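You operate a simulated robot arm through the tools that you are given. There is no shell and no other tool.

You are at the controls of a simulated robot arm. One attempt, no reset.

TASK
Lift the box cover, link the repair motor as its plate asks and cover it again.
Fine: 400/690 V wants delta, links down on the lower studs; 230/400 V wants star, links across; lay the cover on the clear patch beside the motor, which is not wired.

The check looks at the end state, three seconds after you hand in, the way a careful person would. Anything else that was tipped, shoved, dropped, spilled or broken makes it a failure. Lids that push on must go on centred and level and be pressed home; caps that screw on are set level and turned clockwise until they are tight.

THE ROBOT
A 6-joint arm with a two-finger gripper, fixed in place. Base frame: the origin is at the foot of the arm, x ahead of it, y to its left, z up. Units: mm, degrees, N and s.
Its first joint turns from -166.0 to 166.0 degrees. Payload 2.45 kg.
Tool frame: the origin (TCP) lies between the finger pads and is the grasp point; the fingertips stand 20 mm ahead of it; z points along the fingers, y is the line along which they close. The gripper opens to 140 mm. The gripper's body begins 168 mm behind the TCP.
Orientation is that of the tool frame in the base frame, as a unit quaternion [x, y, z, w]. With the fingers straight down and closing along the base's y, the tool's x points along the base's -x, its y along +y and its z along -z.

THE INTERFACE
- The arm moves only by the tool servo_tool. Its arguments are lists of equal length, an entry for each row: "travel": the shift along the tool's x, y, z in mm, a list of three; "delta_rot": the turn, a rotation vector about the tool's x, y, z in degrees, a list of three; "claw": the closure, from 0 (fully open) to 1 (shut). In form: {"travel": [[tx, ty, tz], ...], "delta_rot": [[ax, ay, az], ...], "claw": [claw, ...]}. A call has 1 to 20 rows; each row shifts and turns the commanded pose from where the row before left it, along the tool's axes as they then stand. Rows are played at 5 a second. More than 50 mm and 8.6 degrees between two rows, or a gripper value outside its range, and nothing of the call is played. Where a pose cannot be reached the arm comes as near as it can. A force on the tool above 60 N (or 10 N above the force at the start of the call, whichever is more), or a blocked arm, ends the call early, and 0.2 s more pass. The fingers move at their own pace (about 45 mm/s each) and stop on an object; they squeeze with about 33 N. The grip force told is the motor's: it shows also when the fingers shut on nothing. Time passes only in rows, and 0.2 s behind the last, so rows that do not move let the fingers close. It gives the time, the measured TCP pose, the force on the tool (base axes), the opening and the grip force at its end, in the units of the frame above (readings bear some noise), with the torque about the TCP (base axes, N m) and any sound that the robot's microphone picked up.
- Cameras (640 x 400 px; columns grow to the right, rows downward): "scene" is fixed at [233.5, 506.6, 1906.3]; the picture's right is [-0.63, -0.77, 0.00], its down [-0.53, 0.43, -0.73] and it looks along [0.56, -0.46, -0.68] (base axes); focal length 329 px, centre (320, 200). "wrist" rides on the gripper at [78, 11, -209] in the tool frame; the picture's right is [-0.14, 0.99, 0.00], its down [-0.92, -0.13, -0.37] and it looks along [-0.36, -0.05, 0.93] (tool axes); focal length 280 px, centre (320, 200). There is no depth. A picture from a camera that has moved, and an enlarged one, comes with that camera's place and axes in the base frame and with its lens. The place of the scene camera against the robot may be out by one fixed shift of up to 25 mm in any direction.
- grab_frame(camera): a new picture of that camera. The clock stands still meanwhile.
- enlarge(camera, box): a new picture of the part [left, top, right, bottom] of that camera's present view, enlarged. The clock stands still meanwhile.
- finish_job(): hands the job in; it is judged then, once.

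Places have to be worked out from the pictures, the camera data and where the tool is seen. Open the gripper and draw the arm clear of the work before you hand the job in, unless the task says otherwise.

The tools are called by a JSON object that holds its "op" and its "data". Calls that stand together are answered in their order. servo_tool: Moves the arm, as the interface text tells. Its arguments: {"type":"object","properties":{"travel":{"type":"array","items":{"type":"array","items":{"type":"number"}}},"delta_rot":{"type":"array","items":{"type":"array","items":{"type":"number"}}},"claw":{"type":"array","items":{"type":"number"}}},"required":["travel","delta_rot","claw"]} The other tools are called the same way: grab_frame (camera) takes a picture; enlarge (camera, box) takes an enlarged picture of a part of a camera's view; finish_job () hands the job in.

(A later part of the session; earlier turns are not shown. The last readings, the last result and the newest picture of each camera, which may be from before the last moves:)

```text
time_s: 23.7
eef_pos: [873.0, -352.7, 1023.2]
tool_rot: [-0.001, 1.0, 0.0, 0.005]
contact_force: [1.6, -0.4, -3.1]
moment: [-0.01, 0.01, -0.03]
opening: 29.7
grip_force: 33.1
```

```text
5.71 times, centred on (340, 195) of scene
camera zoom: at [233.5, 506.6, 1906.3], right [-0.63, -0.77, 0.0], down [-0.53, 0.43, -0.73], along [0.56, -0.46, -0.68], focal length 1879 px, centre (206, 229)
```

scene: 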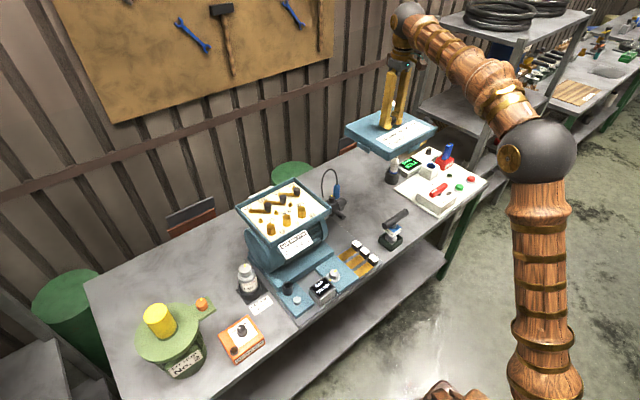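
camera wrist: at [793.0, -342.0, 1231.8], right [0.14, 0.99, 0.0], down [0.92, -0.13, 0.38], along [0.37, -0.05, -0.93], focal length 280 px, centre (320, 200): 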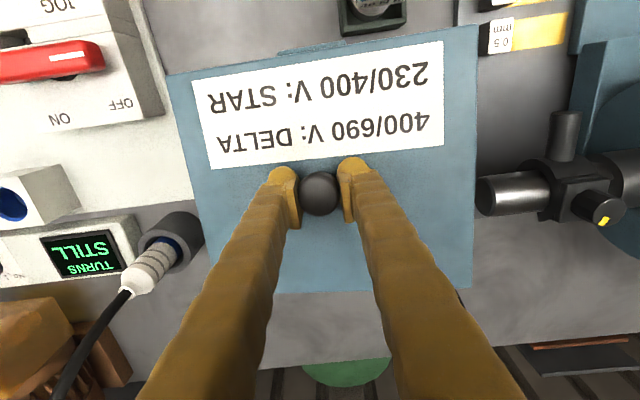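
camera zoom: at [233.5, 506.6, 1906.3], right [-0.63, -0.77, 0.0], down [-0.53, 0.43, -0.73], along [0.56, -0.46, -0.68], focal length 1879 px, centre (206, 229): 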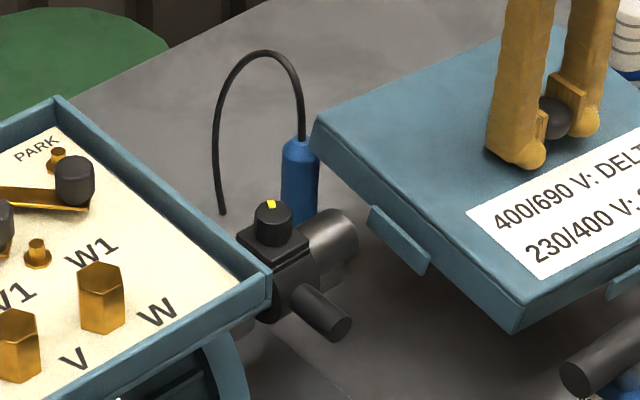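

The sensor still stands exactly as before. The block is about at (985, -232), so unrotated the patch is too tight; I will raise the lid, shift to (872, -388) and turn it 90° so its short side lies across y, which leaves margin on all sides.

{"op": "servo_tool", "data": {"travel": [[0, 0, -30], [0, 0, -40], [1, -35, 0], [0, 0, 0], [0, 0, 0], [0, 0, 0], [0, 0, 0], [0, 0, 0], [0, 0, 0], [0, 0, 0], [0, 0, 0], [0, 0, 0], [0, 0, 0], [0, 0, 0], [0, 0, 0], [0, 0, 0]], "delta_rot": [[0, 0, 0], [0, 0, 0], [0, 0, 0], [0, 0, -7.5], [0, 0, -7.5], [0, 0, -7.5], [0, 0, -7.5], [0, 0, -7.5], [0, 0, -7.5], [0, 0, -7.5], [0, 0, -7.5], [0, 0, -7.5], [0, 0, -7.5], [0, 0, -7.5], [0, 0, -7.5], [0, 0, 0]], "claw": [1, 1, 1, 1, 1, 1, 1, 1, 1, 1, 1, 1, 1, 1, 1, 1]}}

{"op": "grab_frame", "data": {"camera": "scene"}}

{"op": "grab_frame", "data": {"camera": "wrist"}}

```text
time_s: 27.1
eef_pos: [872.4, -386.3, 1095.8]
tool_rot: [0.708, -0.706, 0.003, -0.003]
contact_force: [0.4, -0.1, -3.5]
moment: [0.01, -0.05, 0.03]
opening: 29.9
grip_force: 32.7
```

```text
taken
```

scene: 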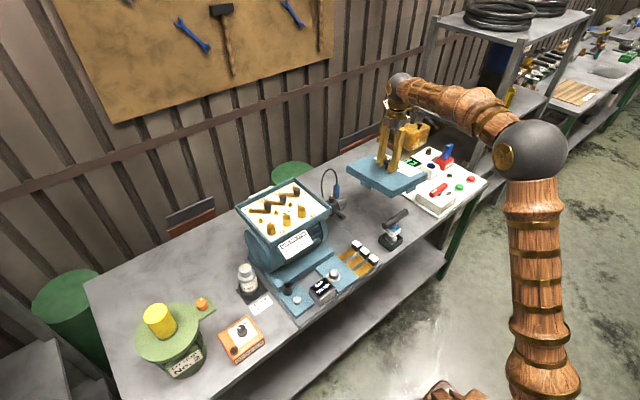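

```text
taken
camera wrist: at [860.2, -463.4, 1304.8], right [-0.99, 0.14, -0.01], down [0.12, 0.92, 0.37], along [0.06, 0.36, -0.93], focal length 280 px, centre (320, 200)
```

wrist: 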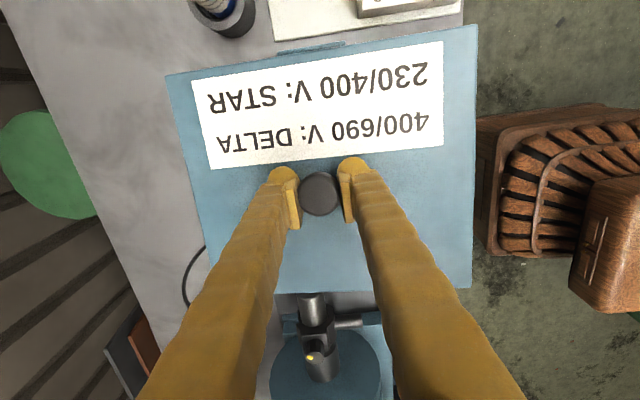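

Turned fine. I shift +8 mm in x (tool -y) and lower to TCP z≈940, then look again before final contact.

{"op": "servo_tool", "data": {"travel": [[0, -8, 0], [0, 0, 30], [0, 0, 40], [0, 0, 40], [0, 0, 30], [0, 0, 15], [0, 0, 0], [0, 0, 0]], "delta_rot": [[0, 0, 0], [0, 0, 0], [0, 0, 0], [0, 0, 0], [0, 0, 0], [0, 0, 0], [0, 0, 0], [0, 0, 0]], "claw": [1, 1, 1, 1, 1, 1, 1, 1]}}

{"op": "enlarge", "data": {"camera": "scene", "box": [320, 130, 440, 230]}}

{"op": "grab_frame", "data": {"camera": "wrist"}}

```text
time_s: 28.9
eef_pos: [882.4, -386.3, 940.8]
tool_rot: [0.708, -0.706, 0.003, -0.003]
contact_force: [0.0, 0.6, -4.7]
moment: [0.05, 0.0, 0.0]
opening: 29.8
grip_force: 33.5
```

```text
4.00 times, centred on (380, 180) of scene
camera zoom: at [233.5, 506.6, 1906.3], right [-0.63, -0.77, 0.0], down [-0.53, 0.43, -0.73], along [0.56, -0.46, -0.68], focal length 1315 px, centre (80, 280)
```

zoom: 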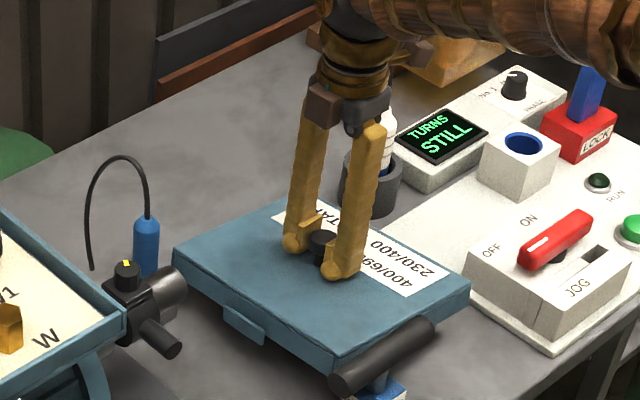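

```text
taken
camera wrist: at [869.3, -462.8, 1150.3], right [-0.99, 0.14, -0.01], down [0.12, 0.92, 0.37], along [0.06, 0.36, -0.93], focal length 280 px, centre (320, 200)
```

wrist: 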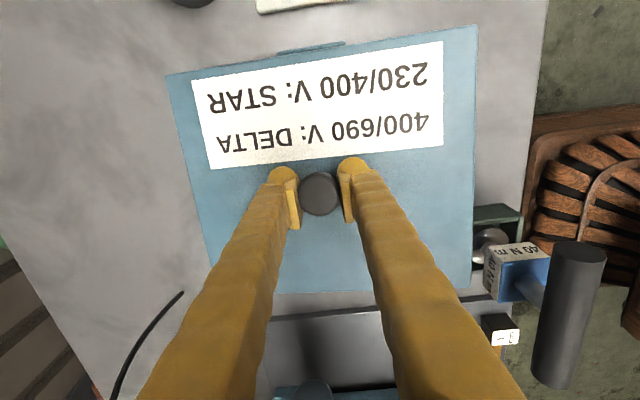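

The torque-handle stand's edge is about x≈742 against the lid edge at about 752, so I shift another 8 mm in +x for margin, then lower slowly to contact.

{"op": "servo_tool", "data": {"travel": [[0, -8, 0], [0, 0, 8], [0, 0, 8], [0, 0, 4], [0, 0, 4], [0, 0, 0]], "delta_rot": [[0, 0, 0], [0, 0, 0], [0, 0, 0], [0, 0, 0], [0, 0, 0], [0, 0, 0]], "claw": [1, 1, 1, 1, 1, 1]}}

{"op": "grab_frame", "data": {"camera": "wrist"}}

{"op": "enlarge", "data": {"camera": "scene", "box": [330, 150, 430, 230]}}

```text
time_s: 30.3
eef_pos: [889.4, -384.3, 917.0]
tool_rot: [0.708, -0.706, 0.005, -0.003]
contact_force: [0.0, 4.5, 6.8]
moment: [-0.93, -0.26, 0.04]
opening: 29.8
grip_force: 33.0
```

```text
taken
camera wrist: at [877.7, -463.5, 1126.1], right [-0.99, 0.14, -0.01], down [0.12, 0.92, 0.37], along [0.06, 0.36, -0.93], focal length 280 px, centre (320, 200)
```

wrist: 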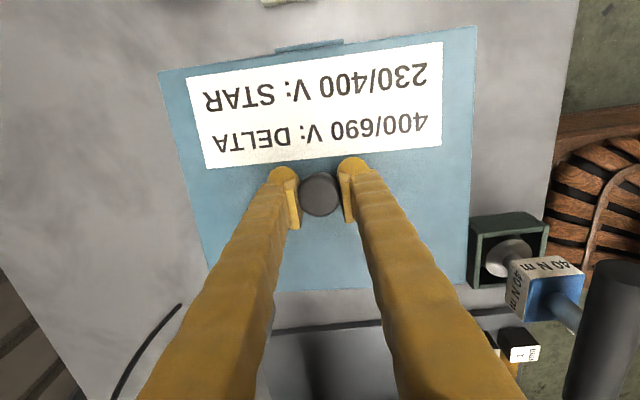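

```text
5.00 times, centred on (380, 190) of scene
camera zoom: at [233.5, 506.6, 1906.3], right [-0.63, -0.77, 0.0], down [-0.53, 0.43, -0.73], along [0.56, -0.46, -0.68], focal length 1644 px, centre (20, 250)
```

zoom: 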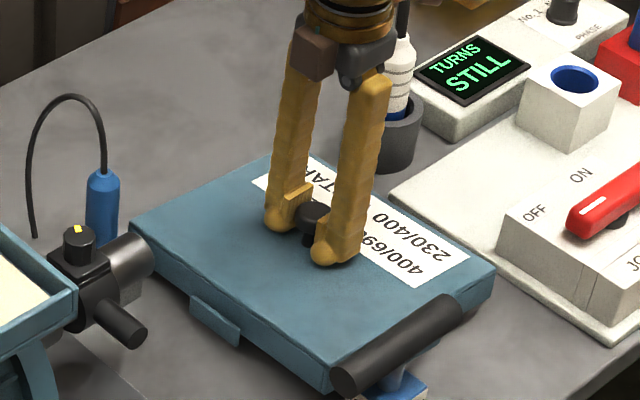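

Light contact at the -y tab with the bench; the lid is slightly tilted in the grip and will level as it goes down. I continue in 2 mm steps.

{"op": "servo_tool", "data": {"travel": [[0, 0, 2], [0, 0, 2], [0, 0, 0]], "delta_rot": [[0, 0, 0], [0, 0, 0], [0, 0, 0]], "claw": [1, 1, 1]}}

{"op": "grab_frame", "data": {"camera": "wrist"}}

```text
time_s: 31.1
eef_pos: [889.9, -385.8, 912.7]
tool_rot: [0.707, -0.707, 0.004, -0.002]
contact_force: [-0.8, 2.8, 5.5]
moment: [-0.82, -0.12, 0.0]
opening: 29.7
grip_force: 33.3
```

```text
taken
camera wrist: at [877.3, -463.4, 1122.1], right [-0.99, 0.14, -0.01], down [0.12, 0.92, 0.37], along [0.06, 0.36, -0.93], focal length 280 px, centre (320, 200)
```

wrist: 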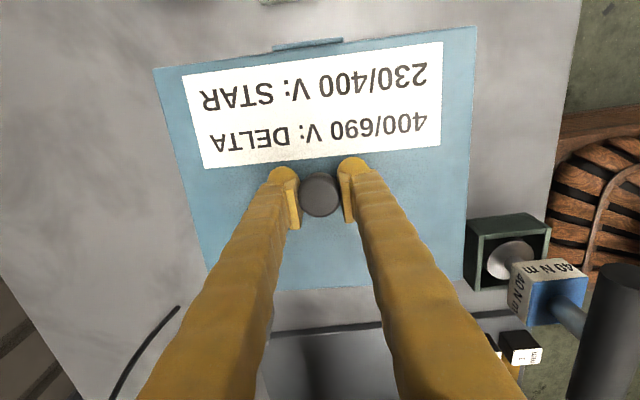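

The lid is levelling and there's ample gap to the stand. Continuing down.

{"op": "servo_tool", "data": {"travel": [[0, 0, 2], [0, 0, 2], [0, 0, 2], [0, 0, 0]], "delta_rot": [[0, 0, 0], [0, 0, 0], [0, 0, 0], [0, 0, 0]], "claw": [1, 1, 1, 1]}}

{"op": "grab_frame", "data": {"camera": "wrist"}}

{"op": "enlarge", "data": {"camera": "scene", "box": [330, 150, 430, 230]}}

```text
time_s: 32.1
eef_pos: [890.0, -385.2, 908.0]
tool_rot: [0.708, -0.706, 0.003, -0.004]
contact_force: [-0.9, 3.1, 4.9]
moment: [-0.77, -0.11, -0.03]
opening: 30.0
grip_force: 32.4
```

```text
taken
camera wrist: at [877.1, -463.3, 1116.5], right [-0.99, 0.14, -0.01], down [0.12, 0.92, 0.37], along [0.06, 0.36, -0.93], focal length 280 px, centre (320, 200)
```

wrist: 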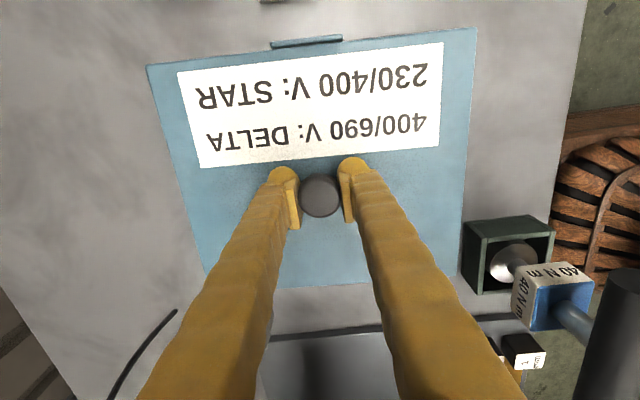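

```text
5.00 times, centred on (380, 190) of scene
camera zoom: at [233.5, 506.6, 1906.3], right [-0.63, -0.77, 0.0], down [-0.53, 0.43, -0.73], along [0.56, -0.46, -0.68], focal length 1644 px, centre (20, 250)
```

zoom: 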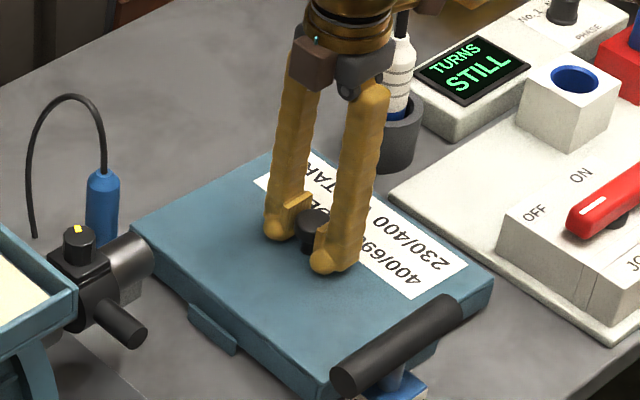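

Still light force (about 9 N of support). A few more millimetres until it is fully flat.

{"op": "servo_tool", "data": {"travel": [[0, 0, 2], [0, 0, 2], [0, 0, 0]], "delta_rot": [[0, 0, 0], [0, 0, 0], [0, 0, 0]], "claw": [1, 1, 1]}}

{"op": "grab_frame", "data": {"camera": "wrist"}}

```text
time_s: 32.9
eef_pos: [890.6, -385.9, 905.0]
tool_rot: [0.708, -0.706, 0.004, -0.003]
contact_force: [-8.5, 3.6, 26.8]
moment: [-0.03, 0.02, 0.05]
opening: 30.1
grip_force: 33.0
```

```text
taken
camera wrist: at [877.9, -462.6, 1113.4], right [-0.99, 0.14, -0.01], down [0.12, 0.92, 0.37], along [0.06, 0.36, -0.93], focal length 280 px, centre (320, 200)
```

wrist: 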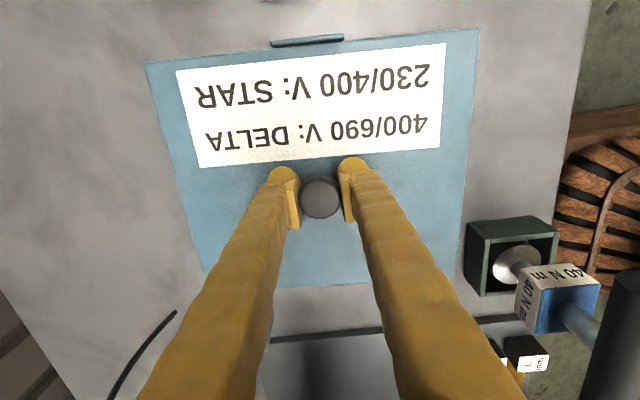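

The lid is flat on the bench (31 N support, no moment) with TCP at (890, -385.5, 905). I ease 1 mm, open, and withdraw upward.

{"op": "servo_tool", "data": {"travel": [[0, 0, -1], [0, 0, 0], [0, 0, 0], [0, 0, 0], [0, 0, -20], [0, 0, -40], [0, 0, -40], [0, 0, 0]], "delta_rot": [[0, 0, 0], [0, 0, 0], [0, 0, 0], [0, 0, 0], [0, 0, 0], [0, 0, 0], [0, 0, 0], [0, 0, 0]], "claw": [0.7, 0.5, 0.5, 0.5, 0.5, 0.5, 0.5, 0.5]}}

{"op": "grab_frame", "data": {"camera": "wrist"}}

{"op": "grab_frame", "data": {"camera": "scene"}}

```text
time_s: 34.7
eef_pos: [888.9, -386.5, 1004.0]
tool_rot: [0.708, -0.707, 0.004, -0.003]
contact_force: [-0.6, -0.3, -0.5]
moment: [-0.01, -0.02, 0.03]
opening: 69.9
grip_force: 0.1
```

```text
taken
camera wrist: at [876.2, -463.7, 1212.3], right [-0.99, 0.14, -0.01], down [0.12, 0.92, 0.37], along [0.06, 0.36, -0.93], focal length 280 px, centre (320, 200)
```

wrist: 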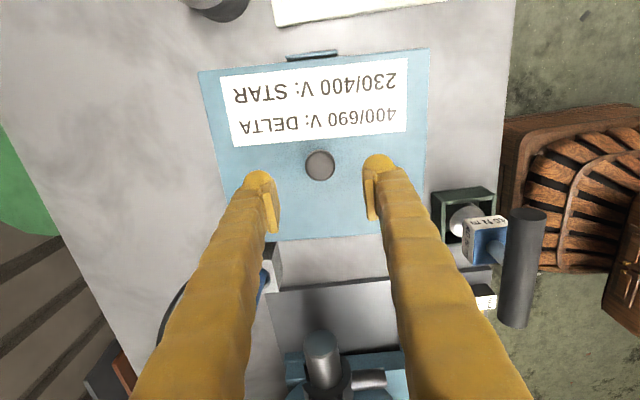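

```text
taken
```

scene: 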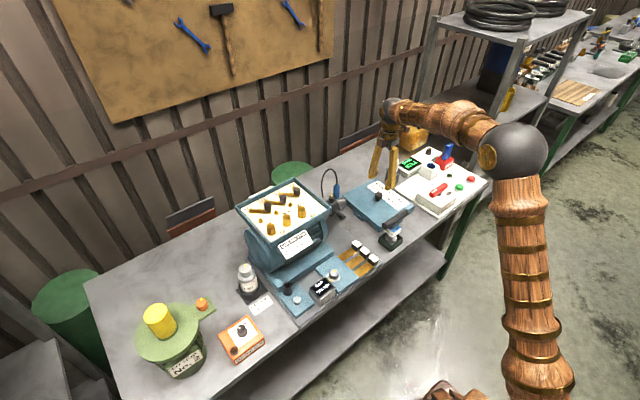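

The lid lies flat and clear on the bench. I raise, turn back, and go look at the terminal board.

{"op": "servo_tool", "data": {"travel": [[0, 0, -45], [0, 0, -45], [0, 0, -45], [0, 0, -45], [0, 0, -45], [0, 0, -45], [0, 0, -45], [0, 0, 0], [0, 0, 0], [0, 0, 0], [0, 0, 0], [0, 0, 0], [0, 0, 0], [0, 0, 0], [0, 0, 0], [0, 0, 0], [0, 0, 0], [0, 0, 0], [0, 0, 0]], "delta_rot": [[0, 0, 0], [0, 0, 0], [0, 0, 0], [0, 0, 0], [0, 0, 0], [0, 0, 0], [0, 0, 0], [0, 0, 7.5], [0, 0, 7.5], [0, 0, 7.5], [0, 0, 7.5], [0, 0, 7.5], [0, 0, 7.5], [0, 0, 7.5], [0, 0, 7.5], [0, 0, 7.5], [0, 0, 7.5], [0, 0, 7.5], [0, 0, 7.5]], "claw": [0.5, 0.5, 0.5, 0.5, 0.5, 0.5, 0.5, 0.5, 0.5, 0.5, 0.5, 0.5, 0.5, 0.5, 0.5, 0.5, 0.5, 0.5, 0.5]}}

{"op": "servo_tool", "data": {"travel": [[-3, 43, 0], [-3, 43, 0], [-3, 43, 0], [-3, 43, 0], [-3, 43, 0], [-3, 43, 0], [-3, 43, 0], [-3, 43, 0], [-3, 43, 0], [-3, 43, 0], [-3, 43, 0], [0, 0, 0], [0, 0, 0]], "delta_rot": [[0, 0, 0], [0, 0, 0], [0, 0, 0], [0, 0, 0], [0, 0, 0], [0, 0, 0], [0, 0, 0], [0, 0, 0], [0, 0, 0], [0, 0, 0], [0, 0, 0], [0, 0, 0], [0, 0, 0]], "claw": [0.5, 0.5, 0.5, 0.5, 0.5, 0.5, 0.5, 0.5, 0.5, 0.5, 0.5, 0.5, 0.5]}}

{"op": "grab_frame", "data": {"camera": "wrist"}}

{"op": "enlarge", "data": {"camera": "wrist", "box": [220, 40, 440, 180]}}

{"op": "enlarge", "data": {"camera": "scene", "box": [236, 178, 332, 238]}}

```text
time_s: 38.7
eef_pos: [884.7, -386.1, 1319.9]
tool_rot: [-0.001, 1.0, -0.001, 0.004]
contact_force: [0.6, -0.2, -1.3]
moment: [0.01, 0.0, -0.04]
opening: 70.1
grip_force: 0.1
```

```text
time_s: 41.5
eef_pos: [919.8, 85.8, 1316.2]
tool_rot: [-0.001, 1.0, -0.001, 0.004]
contact_force: [-0.1, -0.4, 0.1]
moment: [0.0, 0.01, -0.01]
opening: 70.1
grip_force: 0.1
```

```text
taken
camera wrist: at [839.5, 96.8, 1523.8], right [0.14, 0.99, 0.0], down [0.92, -0.13, 0.38], along [0.37, -0.05, -0.93], focal length 280 px, centre (320, 200)
```

wrist: 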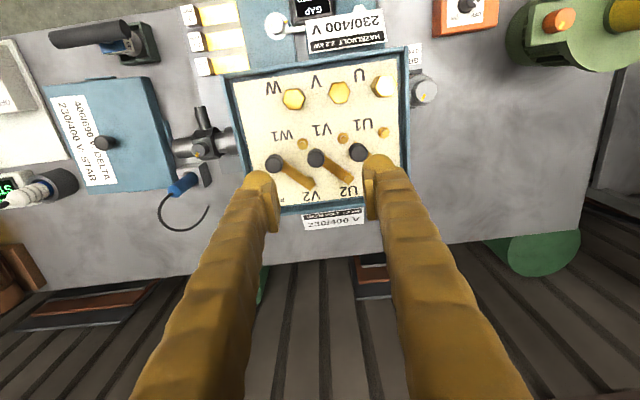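

```text
2.86 times, centred on (330, 110) of wrist
camera zoom: at [839.5, 96.8, 1523.8], right [0.14, 0.99, 0.0], down [0.92, -0.13, 0.38], along [0.37, -0.05, -0.93], focal length 801 px, centre (291, 457)
```

zoom: 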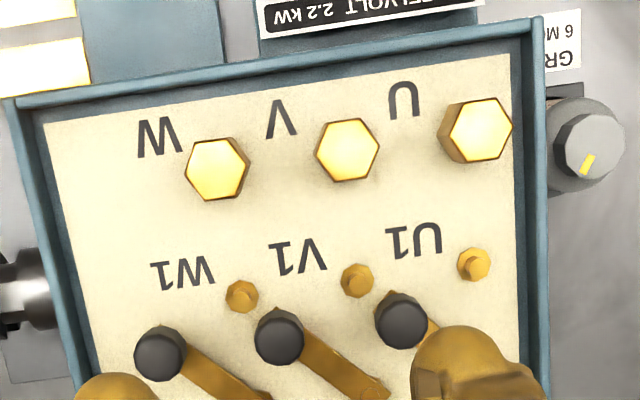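

```text
6.67 times, centred on (284, 208) of scene
camera zoom: at [233.5, 506.6, 1906.3], right [-0.63, -0.77, 0.0], down [-0.53, 0.43, -0.73], along [0.56, -0.46, -0.68], focal length 2192 px, centre (560, 147)
```

zoom: 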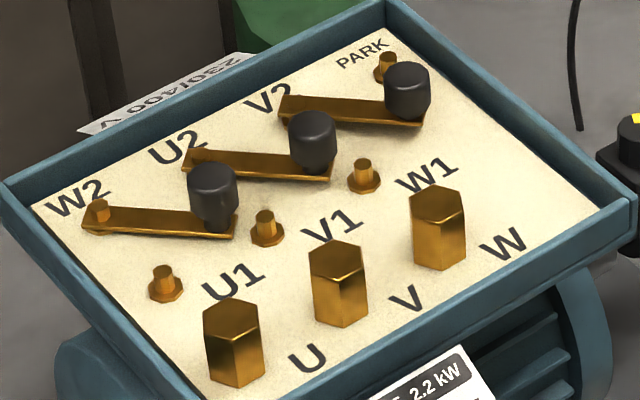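

The links pivot on W2/U2/V2 and now stand halfway, with handles about 60 mm from the pivots, which matches the stud spacing. I zoom in strongly to understand how the free ends engage.

{"op": "enlarge", "data": {"camera": "scene", "box": [244, 202, 280, 226]}}

{"op": "enlarge", "data": {"camera": "scene", "box": [272, 182, 308, 206]}}

{"op": "enlarge", "data": {"camera": "wrist", "box": [260, 120, 380, 200]}}

```text
16.00 times, centred on (262, 214) of scene
camera zoom: at [233.5, 506.6, 1906.3], right [-0.63, -0.77, 0.0], down [-0.53, 0.43, -0.73], along [0.56, -0.46, -0.68], focal length 5261 px, centre (1248, -24)
```

zoom: 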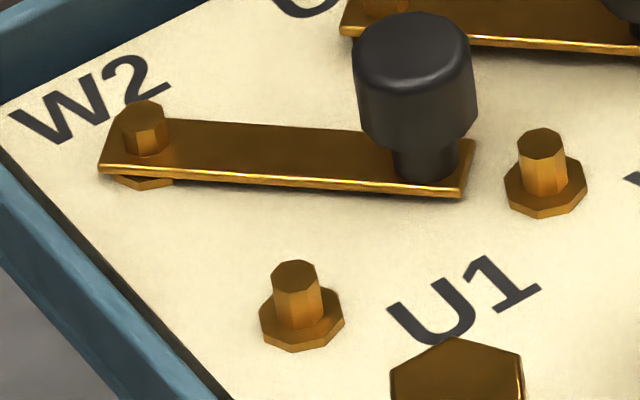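

```text
16.00 times, centred on (290, 194) of scene
camera zoom: at [233.5, 506.6, 1906.3], right [-0.63, -0.77, 0.0], down [-0.53, 0.43, -0.73], along [0.56, -0.46, -0.68], focal length 5261 px, centre (800, 296)
```

zoom: 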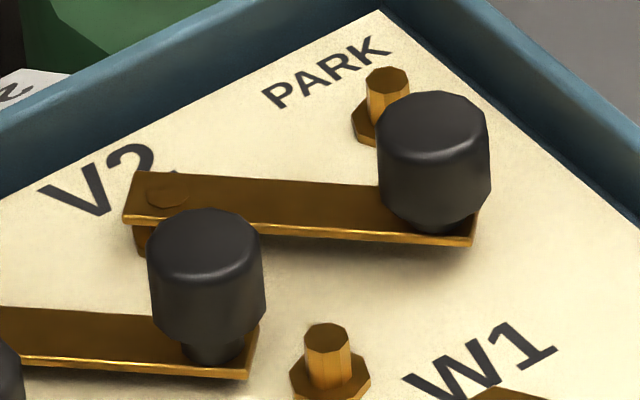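

```text
5.00 times, centred on (320, 160) of wrist
camera zoom: at [839.5, 96.8, 1523.8], right [0.14, 0.99, 0.0], down [0.92, -0.13, 0.38], along [0.37, -0.05, -0.93], focal length 1402 px, centre (320, 400)
```

zoom: 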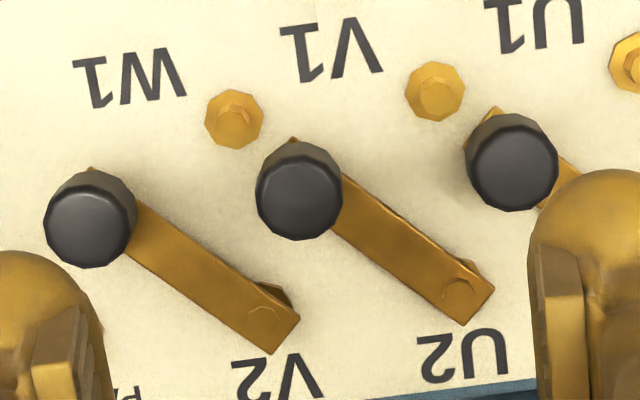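

The pivots look staggered in height. I open the fingers fully so they don't hide the board, and zoom in on each link.

{"op": "servo_tool", "data": {"travel": [[0, 0, 0], [0, 0, 0], [0, 0, 0], [0, 0, 0], [0, 0, 0]], "delta_rot": [[0, 0, 0], [0, 0, 0], [0, 0, 0], [0, 0, 0], [0, 0, 0]], "claw": [0, 0, 0, 0, 0]}}

{"op": "enlarge", "data": {"camera": "wrist", "box": [230, 90, 410, 210]}}

{"op": "enlarge", "data": {"camera": "wrist", "box": [340, 130, 400, 200]}}

{"op": "enlarge", "data": {"camera": "wrist", "box": [260, 140, 330, 210]}}

{"op": "enlarge", "data": {"camera": "scene", "box": [258, 192, 294, 216]}}

```text
time_s: 42.7
eef_pos: [920.3, 85.3, 1315.1]
tool_rot: [-0.001, 1.0, -0.001, 0.005]
contact_force: [0.6, 1.1, 0.2]
moment: [0.0, -0.03, 0.02]
opening: 140.1
grip_force: 0.2
```

```text
3.33 times, centred on (320, 150) of wrist
camera zoom: at [839.5, 96.6, 1523.8], right [0.14, 0.99, 0.0], down [0.92, -0.13, 0.38], along [0.37, -0.05, -0.93], focal length 935 px, centre (320, 367)
```

zoom: 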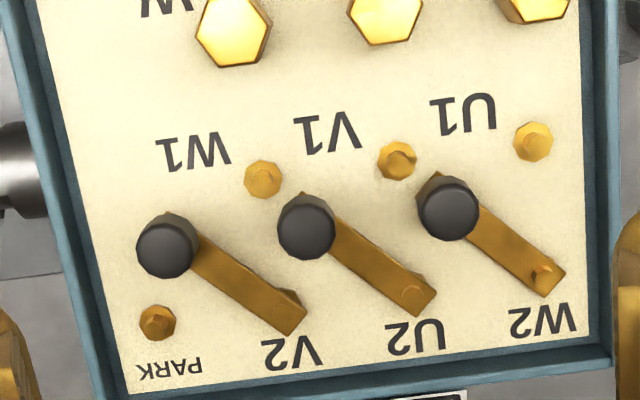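

```text
5.71 times, centred on (370, 165) of wrist
camera zoom: at [839.5, 96.6, 1523.8], right [0.14, 0.99, 0.0], down [0.92, -0.13, 0.38], along [0.37, -0.05, -0.93], focal length 1602 px, centre (34, 400)
```

zoom: 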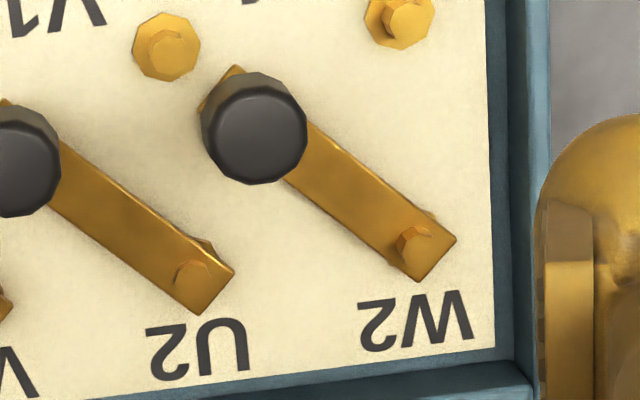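

```text
5.71 times, centred on (295, 175) of wrist
camera zoom: at [839.5, 96.6, 1523.8], right [0.14, 0.99, 0.0], down [0.92, -0.13, 0.38], along [0.37, -0.05, -0.93], focal length 1602 px, centre (463, 343)
```

zoom: 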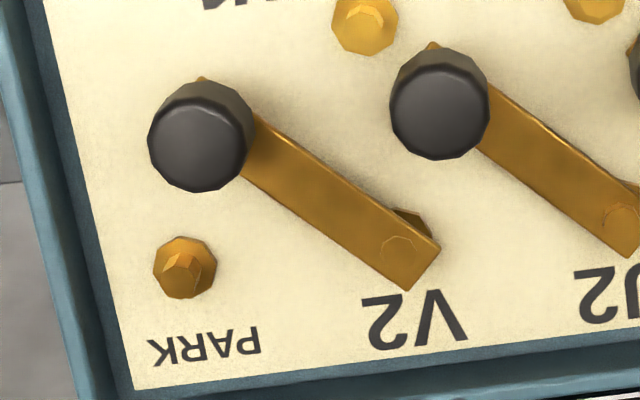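

```text
16.00 times, centred on (276, 204) of scene
camera zoom: at [233.5, 506.6, 1906.3], right [-0.63, -0.77, 0.0], down [-0.53, 0.43, -0.73], along [0.56, -0.46, -0.68], focal length 5261 px, centre (1024, 136)
```

zoom: 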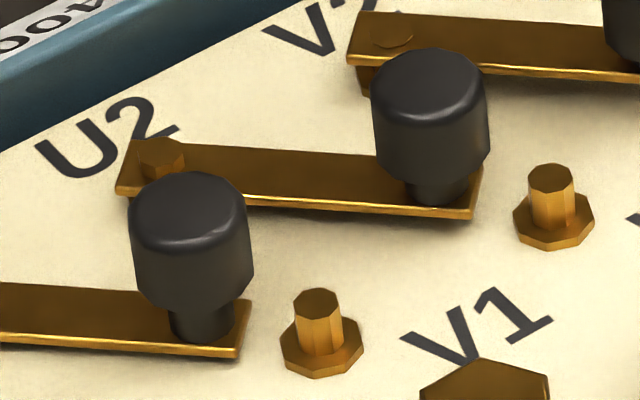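

The links sit at staggered heights, hinged at W2, U2 and V2. From the wrist view, pivots are near (972, 182/122/62), PARK (972, 2), and handles near (929, 140/80/20), tops about z≈1136–1146. I start with the V2 link: hover above its handle with the tool turned 45° so the fingers lie along its swing direction.

{"op": "servo_tool", "data": {"travel": [[-5, -33, 0], [-5, -33, 0], [0, 0, 0], [0, 0, 0], [0, 0, 0], [0, 0, 0], [0, 0, 0], [0, 0, 0], [0, 0, 30], [0, 0, 30], [0, 0, 30], [0, 0, 30], [0, 0, 0], [0, 0, 0]], "delta_rot": [[0, 0, 0], [0, 0, 0], [0, 0, -7.5], [0, 0, -7.5], [0, 0, -7.5], [0, 0, -7.5], [0, 0, -7.5], [0, 0, -7.5], [0, 0, 0], [0, 0, 0], [0, 0, 0], [0, 0, 0], [0, 0, 0], [0, 0, 0]], "claw": [0.3, 0.6, 0.6, 0.6, 0.6, 0.6, 0.6, 0.6, 0.6, 0.6, 0.6, 0.6, 0.6, 0.6]}}

{"op": "grab_frame", "data": {"camera": "wrist"}}

{"op": "enlarge", "data": {"camera": "wrist", "box": [240, 120, 400, 220]}}

{"op": "enlarge", "data": {"camera": "scene", "box": [250, 150, 340, 210]}}

```text
time_s: 45.7
eef_pos: [929.6, 22.4, 1196.4]
tool_rot: [-0.383, 0.924, -0.003, 0.004]
contact_force: [0.0, -0.3, -0.5]
moment: [0.05, 0.0, -0.04]
opening: 56.1
grip_force: 0.1
```

```text
taken
camera wrist: at [865.3, -25.5, 1405.2], right [-0.6, 0.8, -0.01], down [0.74, 0.56, 0.37], along [0.3, 0.22, -0.93], focal length 280 px, centre (320, 200)
```

wrist: 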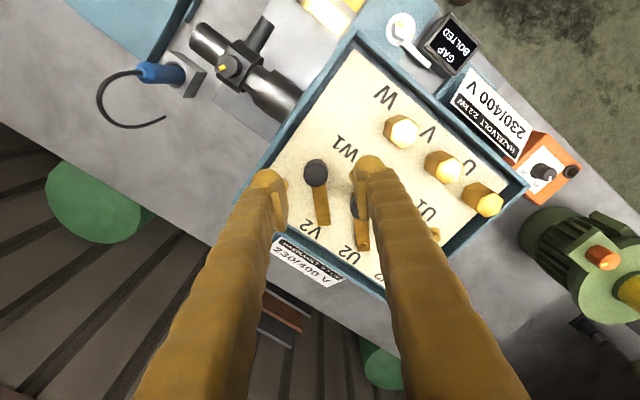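

```text
4.00 times, centred on (320, 170) of wrist
camera zoom: at [865.3, -25.5, 1405.2], right [-0.6, 0.8, -0.01], down [0.74, 0.56, 0.37], along [0.3, 0.22, -0.93], focal length 1122 px, centre (320, 320)
```

zoom: 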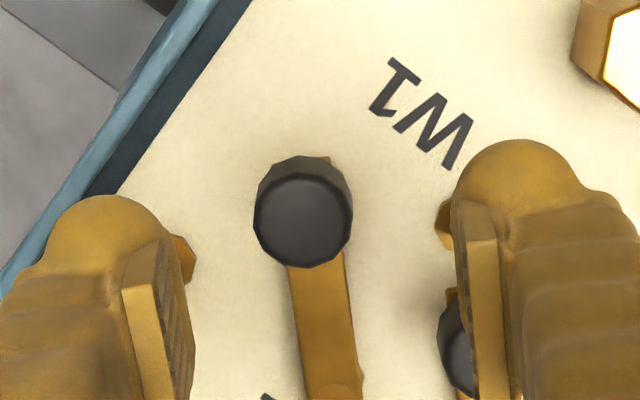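

```text
6.67 times, centred on (295, 180) of scene
camera zoom: at [233.5, 506.6, 1906.3], right [-0.63, -0.77, 0.0], down [-0.53, 0.43, -0.73], along [0.56, -0.46, -0.68], focal length 2192 px, centre (487, 333)
```

zoom: 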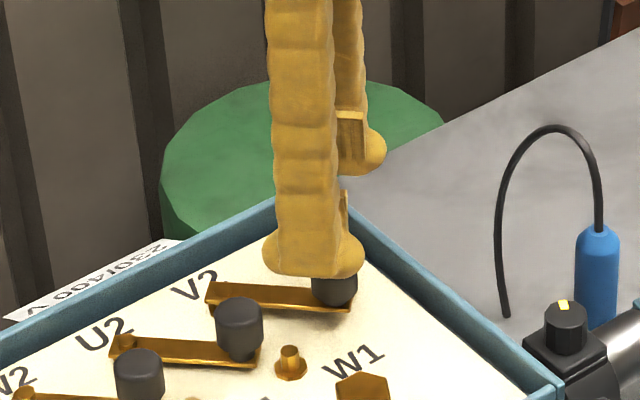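

The handle is about 4 mm off in tool -y. I correct, narrow the opening to about 44 mm, descend to TCP z≈1152 and look again.

{"op": "servo_tool", "data": {"travel": [[1, -3.8, 0], [0, 0, 15], [0, 0, 15], [0, 0, 8], [0, 0, 6], [0, 0, 0]], "delta_rot": [[0, 0, 0], [0, 0, 0], [0, 0, 0], [0, 0, 0], [0, 0, 0], [0, 0, 0]], "claw": [0.69, 0.69, 0.69, 0.69, 0.69, 0.69]}}

{"op": "enlarge", "data": {"camera": "wrist", "box": [240, 140, 400, 240]}}

{"op": "enlarge", "data": {"camera": "scene", "box": [260, 165, 320, 205]}}

```text
time_s: 47.1
eef_pos: [932.1, 18.4, 1153.2]
tool_rot: [-0.384, 0.923, -0.002, 0.004]
contact_force: [0.1, 0.0, -0.6]
moment: [-0.04, 0.0, 0.02]
opening: 43.3
grip_force: 0.1
```

```text
4.00 times, centred on (320, 190) of wrist
camera zoom: at [867.9, -28.2, 1361.6], right [-0.6, 0.8, -0.01], down [0.74, 0.56, 0.37], along [0.3, 0.22, -0.93], focal length 1122 px, centre (320, 240)
```

zoom: 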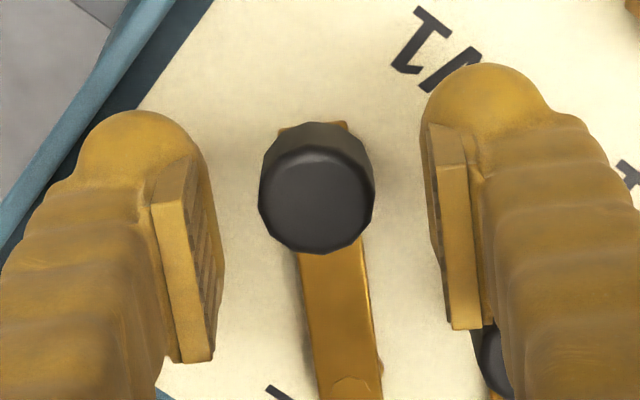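

```text
10.00 times, centred on (290, 185) of scene
camera zoom: at [233.5, 506.6, 1906.3], right [-0.63, -0.77, 0.0], down [-0.53, 0.43, -0.73], along [0.56, -0.46, -0.68], focal length 3288 px, centre (620, 350)
```

zoom: 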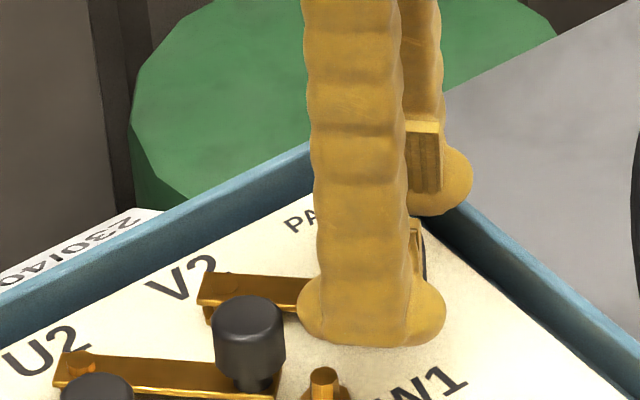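

Handle centred (top z≈1142). I go 4 mm lower and close on it.

{"op": "servo_tool", "data": {"travel": [[0, -0.8, 4], [0, 0, 0], [0, 0, 0], [0, 0, 0], [0, 0, 0]], "delta_rot": [[0, 0, 0], [0, 0, 0], [0, 0, 0], [0, 0, 0], [0, 0, 0]], "claw": [0.69, 0.8, 1, 1, 1]}}

{"op": "enlarge", "data": {"camera": "wrist", "box": [240, 140, 400, 240]}}

```text
time_s: 48.3
eef_pos: [932.5, 19.1, 1149.7]
tool_rot: [-0.383, 0.924, -0.002, 0.004]
contact_force: [0.6, 0.4, -2.2]
moment: [0.02, -0.03, 0.0]
opening: 23.4
grip_force: 45.5
```

```text
4.00 times, centred on (320, 190) of wrist
camera zoom: at [868.4, -29.3, 1357.9], right [-0.6, 0.8, -0.01], down [0.74, 0.56, 0.37], along [0.3, 0.22, -0.93], focal length 1122 px, centre (320, 240)
```

zoom: 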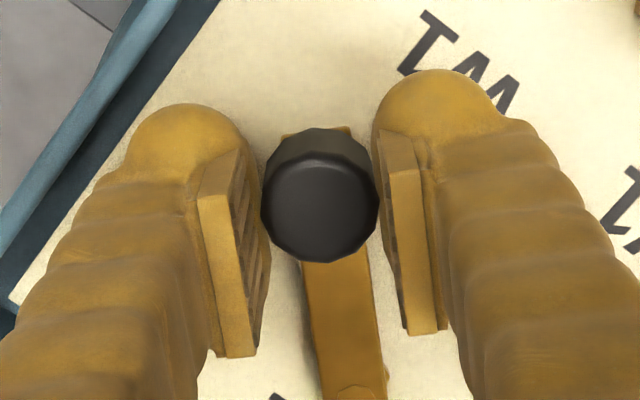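

Gripped at 23.4 mm. I start with a small swing of 2 × 2.5° along the arc about V2 and read the forces.

{"op": "servo_tool", "data": {"travel": [[0, 0, 0], [-0.06, -2.6, 0], [-0.06, -2.6, 0], [0, 0, 0]], "delta_rot": [[0, 0, 0], [0, 0, -2.5], [0, 0, -2.5], [0, 0, 0]], "claw": [1, 1, 1, 1]}}

{"op": "enlarge", "data": {"camera": "wrist", "box": [240, 140, 400, 240]}}

{"op": "enlarge", "data": {"camera": "scene", "box": [250, 165, 320, 215]}}

```text
time_s: 49.3
eef_pos: [936.0, 15.1, 1149.7]
tool_rot: [-0.424, 0.905, -0.003, 0.003]
contact_force: [7.4, 6.0, -25.8]
moment: [0.12, -0.11, -0.06]
opening: 23.4
grip_force: 45.3
```

```text
4.00 times, centred on (320, 190) of wrist
camera zoom: at [876.8, -38.1, 1358.1], right [-0.67, 0.74, -0.01], down [0.69, 0.62, 0.37], along [0.28, 0.25, -0.93], focal length 1122 px, centre (320, 240)
```

zoom: 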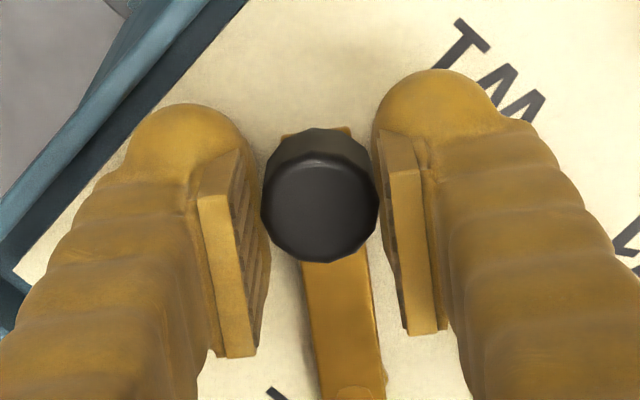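

```text
8.00 times, centred on (285, 190) of scene
camera zoom: at [233.5, 506.6, 1906.3], right [-0.63, -0.77, 0.0], down [-0.53, 0.43, -0.73], along [0.56, -0.46, -0.68], focal length 2630 px, centre (600, 280)
```

zoom: 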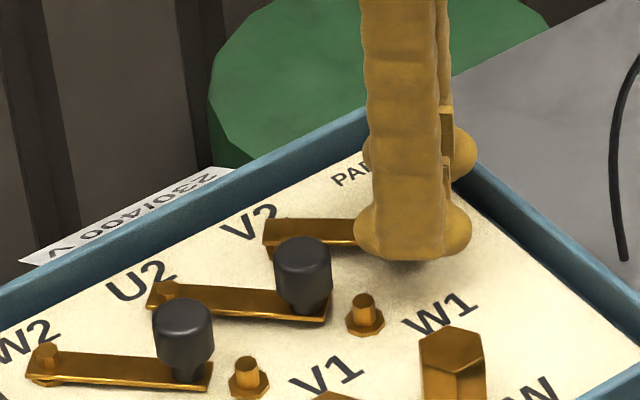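

The link swings with the gripper (hinged, no lifting needed). There's 26 N pulling down on the tool, so I lower 1 mm to relax it and continue the swing while watching the radial force.

{"op": "servo_tool", "data": {"travel": [[-0.5, 0, 1], [-0.23, -5.1, 0], [-0.23, -5.1, 0], [0, 0, 0]], "delta_rot": [[0, 0, 0], [0, 0, -5], [0, 0, -5], [0, 0, 0]], "claw": [1, 1, 1, 1]}}

```text
time_s: 50.3
eef_pos: [944.6, 7.9, 1151.4]
tool_rot: [-0.5, 0.866, -0.003, 0.004]
contact_force: [-0.1, 3.2, -30.3]
moment: [0.0, -0.01, 0.07]
opening: 23.3
grip_force: 45.3
```

Swung 15° now. To remove the wedge force I relax the grip to a loose cage (opening ≈24 mm) and check.

{"op": "servo_tool", "data": {"travel": [[0, 0, 0], [0, 0, 0], [0, 0, 0]], "delta_rot": [[0, 0, 0], [0, 0, 0], [0, 0, 0]], "claw": [0.825, 0.825, 0.825]}}

{"op": "enlarge", "data": {"camera": "wrist", "box": [240, 140, 400, 240]}}

{"op": "enlarge", "data": {"camera": "scene", "box": [250, 165, 320, 215]}}

```text
time_s: 51.1
eef_pos: [944.3, 9.0, 1150.3]
tool_rot: [-0.501, 0.865, -0.002, 0.003]
contact_force: [-0.7, -0.6, -0.9]
moment: [0.05, 0.0, -0.01]
opening: 25.0
grip_force: 0.6
```

```text
4.00 times, centred on (320, 190) of wrist
camera zoom: at [895.4, -53.4, 1358.9], right [-0.79, 0.61, -0.01], down [0.57, 0.73, 0.37], along [0.23, 0.29, -0.93], focal length 1122 px, centre (320, 240)
```

zoom: 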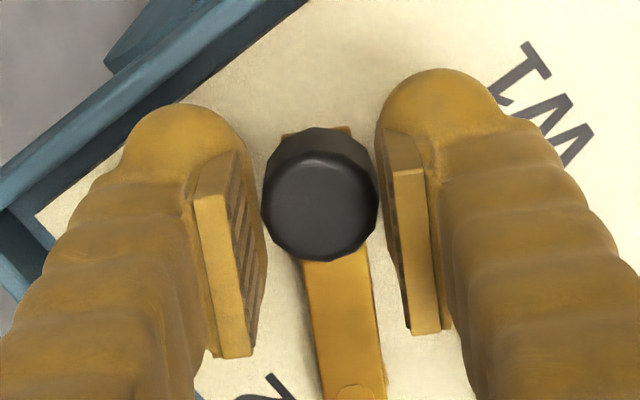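

```text
8.00 times, centred on (285, 190) of scene
camera zoom: at [233.5, 506.6, 1906.3], right [-0.63, -0.77, 0.0], down [-0.53, 0.43, -0.73], along [0.56, -0.46, -0.68], focal length 2630 px, centre (600, 280)
```

zoom: 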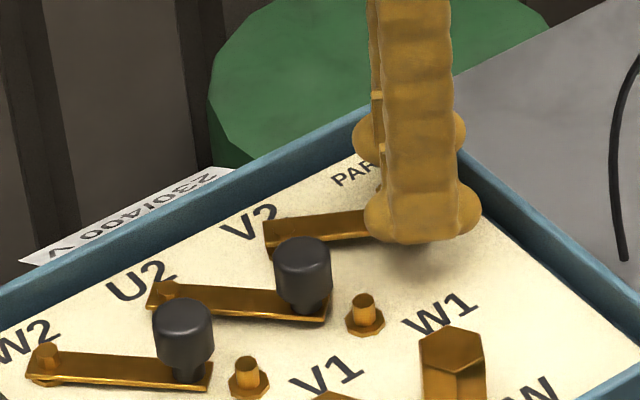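

Forces are zero and the link stays put; it's exactly radial with the tool (60° now). I continue with the loose cage through the remaining 30° toward PARK in 5° rows.

{"op": "servo_tool", "data": {"travel": [[-0.23, -5.2, 0], [-0.23, -5.2, 0], [-0.23, -5.2, 0], [0, 0, 0]], "delta_rot": [[0, 0, -5], [0, 0, -5], [0, 0, -5], [0, 0, 0]], "claw": [0.825, 0.825, 0.825, 0.825]}}

{"op": "enlarge", "data": {"camera": "wrist", "box": [240, 140, 400, 240]}}

{"op": "enlarge", "data": {"camera": "scene", "box": [250, 165, 320, 215]}}

```text
time_s: 52.1
eef_pos: [959.3, 2.0, 1150.7]
tool_rot: [-0.61, 0.793, -0.004, 0.004]
contact_force: [0.5, -1.0, 0.2]
moment: [-0.01, 0.0, 0.0]
opening: 25.2
grip_force: 0.8
```

```text
4.00 times, centred on (320, 190) of wrist
camera zoom: at [927.6, -70.5, 1360.2], right [-0.92, 0.39, -0.01], down [0.36, 0.86, 0.37], along [0.15, 0.34, -0.93], focal length 1122 px, centre (320, 240)
```

zoom: 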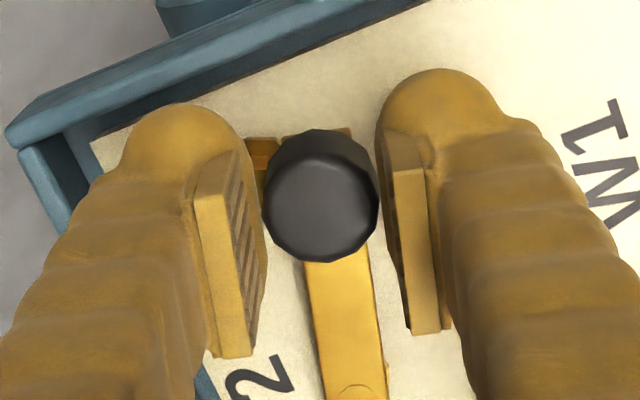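

```text
8.00 times, centred on (285, 190) of scene
camera zoom: at [233.5, 506.6, 1906.3], right [-0.63, -0.77, 0.0], down [-0.53, 0.43, -0.73], along [0.56, -0.46, -0.68], focal length 2630 px, centre (600, 280)
```

zoom: 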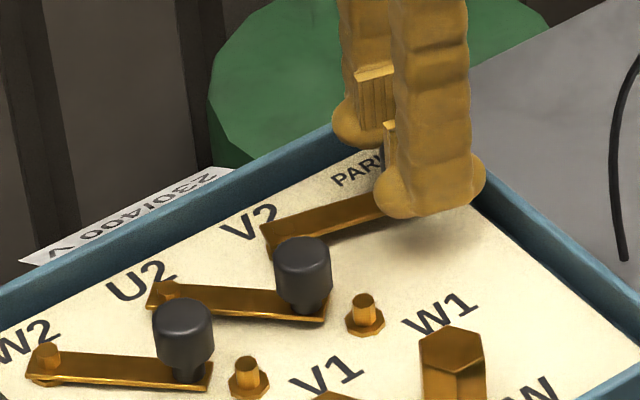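

At 75° with no resistance; PARK stud is just ahead. Final 15°.

{"op": "servo_tool", "data": {"travel": [[-0.23, -5.2, 0], [-0.23, -5.2, 0], [-0.23, -5.2, 0], [0, 0, 0]], "delta_rot": [[0, 0, -5], [0, 0, -5], [0, 0, -5], [0, 0, 0]], "claw": [0.825, 0.825, 0.825, 0.825]}}

{"op": "enlarge", "data": {"camera": "wrist", "box": [240, 140, 400, 240]}}

{"op": "enlarge", "data": {"camera": "scene", "box": [250, 165, 320, 215]}}

```text
time_s: 53.1
eef_pos: [974.6, 0.0, 1150.3]
tool_rot: [0.708, -0.706, 0.003, -0.003]
contact_force: [-0.3, 0.6, -0.8]
moment: [-0.04, 0.01, 0.01]
opening: 25.1
grip_force: 0.6
```

```text
4.00 times, centred on (320, 190) of wrist
camera zoom: at [962.2, -78.1, 1358.9], right [-0.99, 0.14, -0.01], down [0.12, 0.92, 0.37], along [0.06, 0.36, -0.93], focal length 1122 px, centre (320, 240)
```

zoom: 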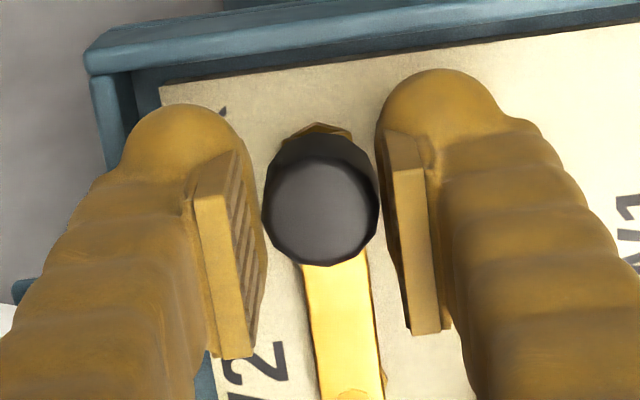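

```text
8.00 times, centred on (285, 190) of scene
camera zoom: at [233.5, 506.6, 1906.3], right [-0.63, -0.77, 0.0], down [-0.53, 0.43, -0.73], along [0.56, -0.46, -0.68], focal length 2630 px, centre (600, 280)
```

zoom: 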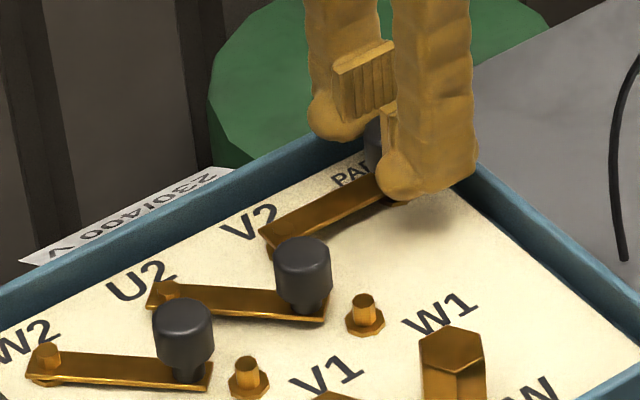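

The V2 link is across at PARK (tool at (974.6, 0), 90°) with no resistance. I open slightly and lift straight up to view the alignment.

{"op": "servo_tool", "data": {"travel": [[0, 0, 0], [0, 0, 0], [0, 0, -20], [0, 0, -30], [0, 0, -30], [0, 0, 0]], "delta_rot": [[0, 0, 0], [0, 0, 0], [0, 0, 0], [0, 0, 0], [0, 0, 0], [0, 0, 0]], "claw": [0.72, 0.72, 0.72, 0.72, 0.72, 0.72]}}

{"op": "enlarge", "data": {"camera": "wrist", "box": [220, 100, 420, 240]}}

{"op": "enlarge", "data": {"camera": "scene", "box": [250, 165, 320, 215]}}

```text
time_s: 54.5
eef_pos: [972.2, 1.1, 1230.7]
tool_rot: [0.708, -0.706, 0.003, -0.003]
contact_force: [-0.2, 0.7, 0.5]
moment: [0.02, -0.03, 0.0]
opening: 39.3
grip_force: 0.0
```

```text
2.86 times, centred on (320, 170) of wrist
camera zoom: at [959.9, -77.0, 1439.7], right [-0.99, 0.14, -0.01], down [0.12, 0.92, 0.37], along [0.06, 0.36, -0.93], focal length 801 px, centre (320, 286)
```

zoom: 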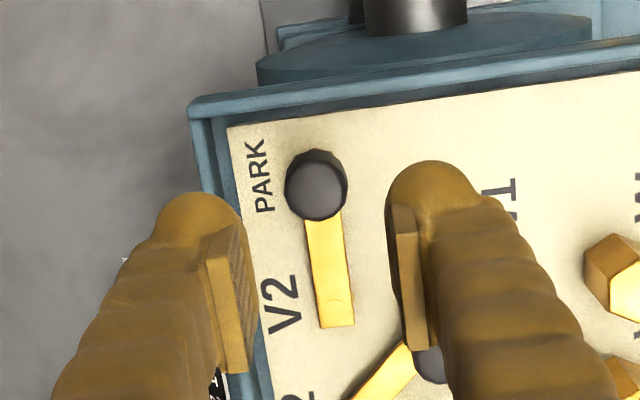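

```text
8.00 times, centred on (285, 190) of scene
camera zoom: at [233.5, 506.6, 1906.3], right [-0.63, -0.77, 0.0], down [-0.53, 0.43, -0.73], along [0.56, -0.46, -0.68], focal length 2630 px, centre (600, 280)
```

zoom: 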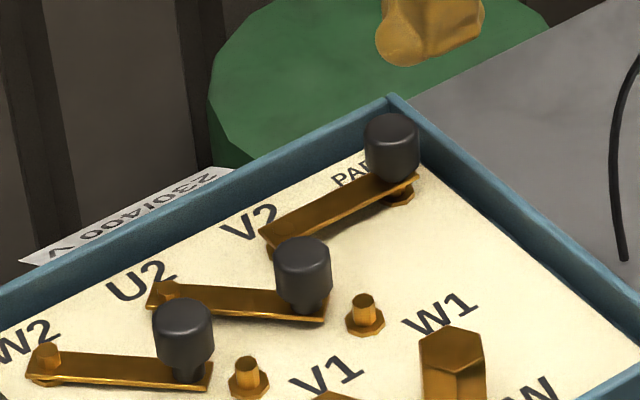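

The V2 link lies squarely across on PARK. Next the U2 link: turn back 45°, move above its handle at about (932.5, 79) and check.

{"op": "servo_tool", "data": {"travel": [[0, 0, 0], [0, 0, 0], [0, 0, 0], [0, 0, 0], [0, 0, 0], [0, 0, 0], [-13.3, 42.2, 0], [-13.3, 42.2, 0], [0, 0, 20], [0, 0, 18], [0, 0, 0]], "delta_rot": [[0, 0, 7.5], [0, 0, 7.5], [0, 0, 7.5], [0, 0, 7.5], [0, 0, 7.5], [0, 0, 7.5], [0, 0, 0], [0, 0, 0], [0, 0, 0], [0, 0, 0], [0, 0, 0]], "claw": [0.69, 0.69, 0.69, 0.69, 0.69, 0.69, 0.69, 0.69, 0.69, 0.69, 0.69]}}

{"op": "enlarge", "data": {"camera": "wrist", "box": [240, 120, 400, 220]}}

{"op": "enlarge", "data": {"camera": "scene", "box": [240, 165, 320, 220]}}

```text
time_s: 56.9
eef_pos: [934.0, 78.6, 1193.0]
tool_rot: [-0.384, 0.924, -0.002, 0.003]
contact_force: [-0.1, -0.5, -0.3]
moment: [0.01, -0.03, 0.01]
opening: 43.3
grip_force: 0.1
```

```text
4.00 times, centred on (320, 170) of wrist
camera zoom: at [869.9, 32.2, 1401.8], right [-0.6, 0.8, -0.01], down [0.74, 0.56, 0.38], along [0.3, 0.22, -0.93], focal length 1122 px, centre (320, 320)
```

zoom: 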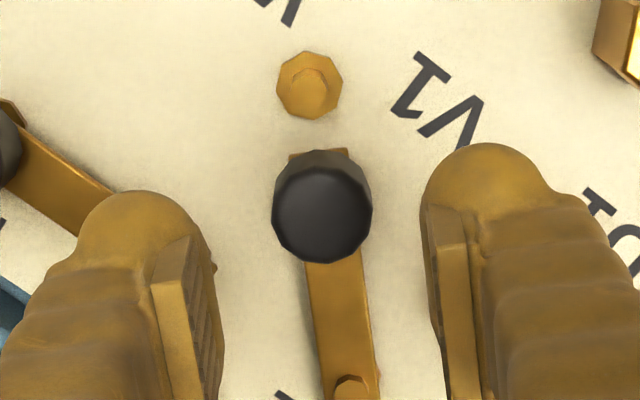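

```text
7.27 times, centred on (280, 192) of scene
camera zoom: at [233.5, 506.6, 1906.3], right [-0.63, -0.77, 0.0], down [-0.53, 0.43, -0.73], along [0.56, -0.46, -0.68], focal length 2391 px, centre (611, 254)
```

zoom: 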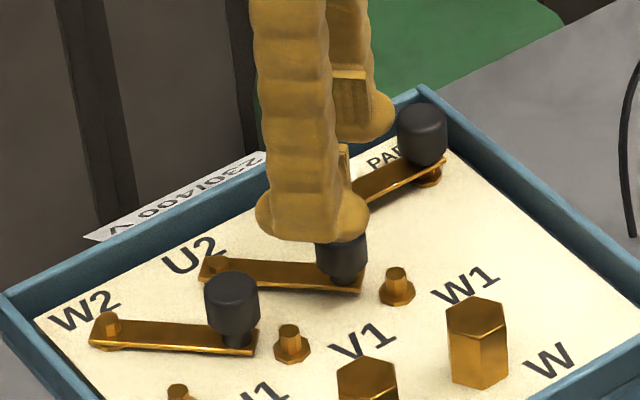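

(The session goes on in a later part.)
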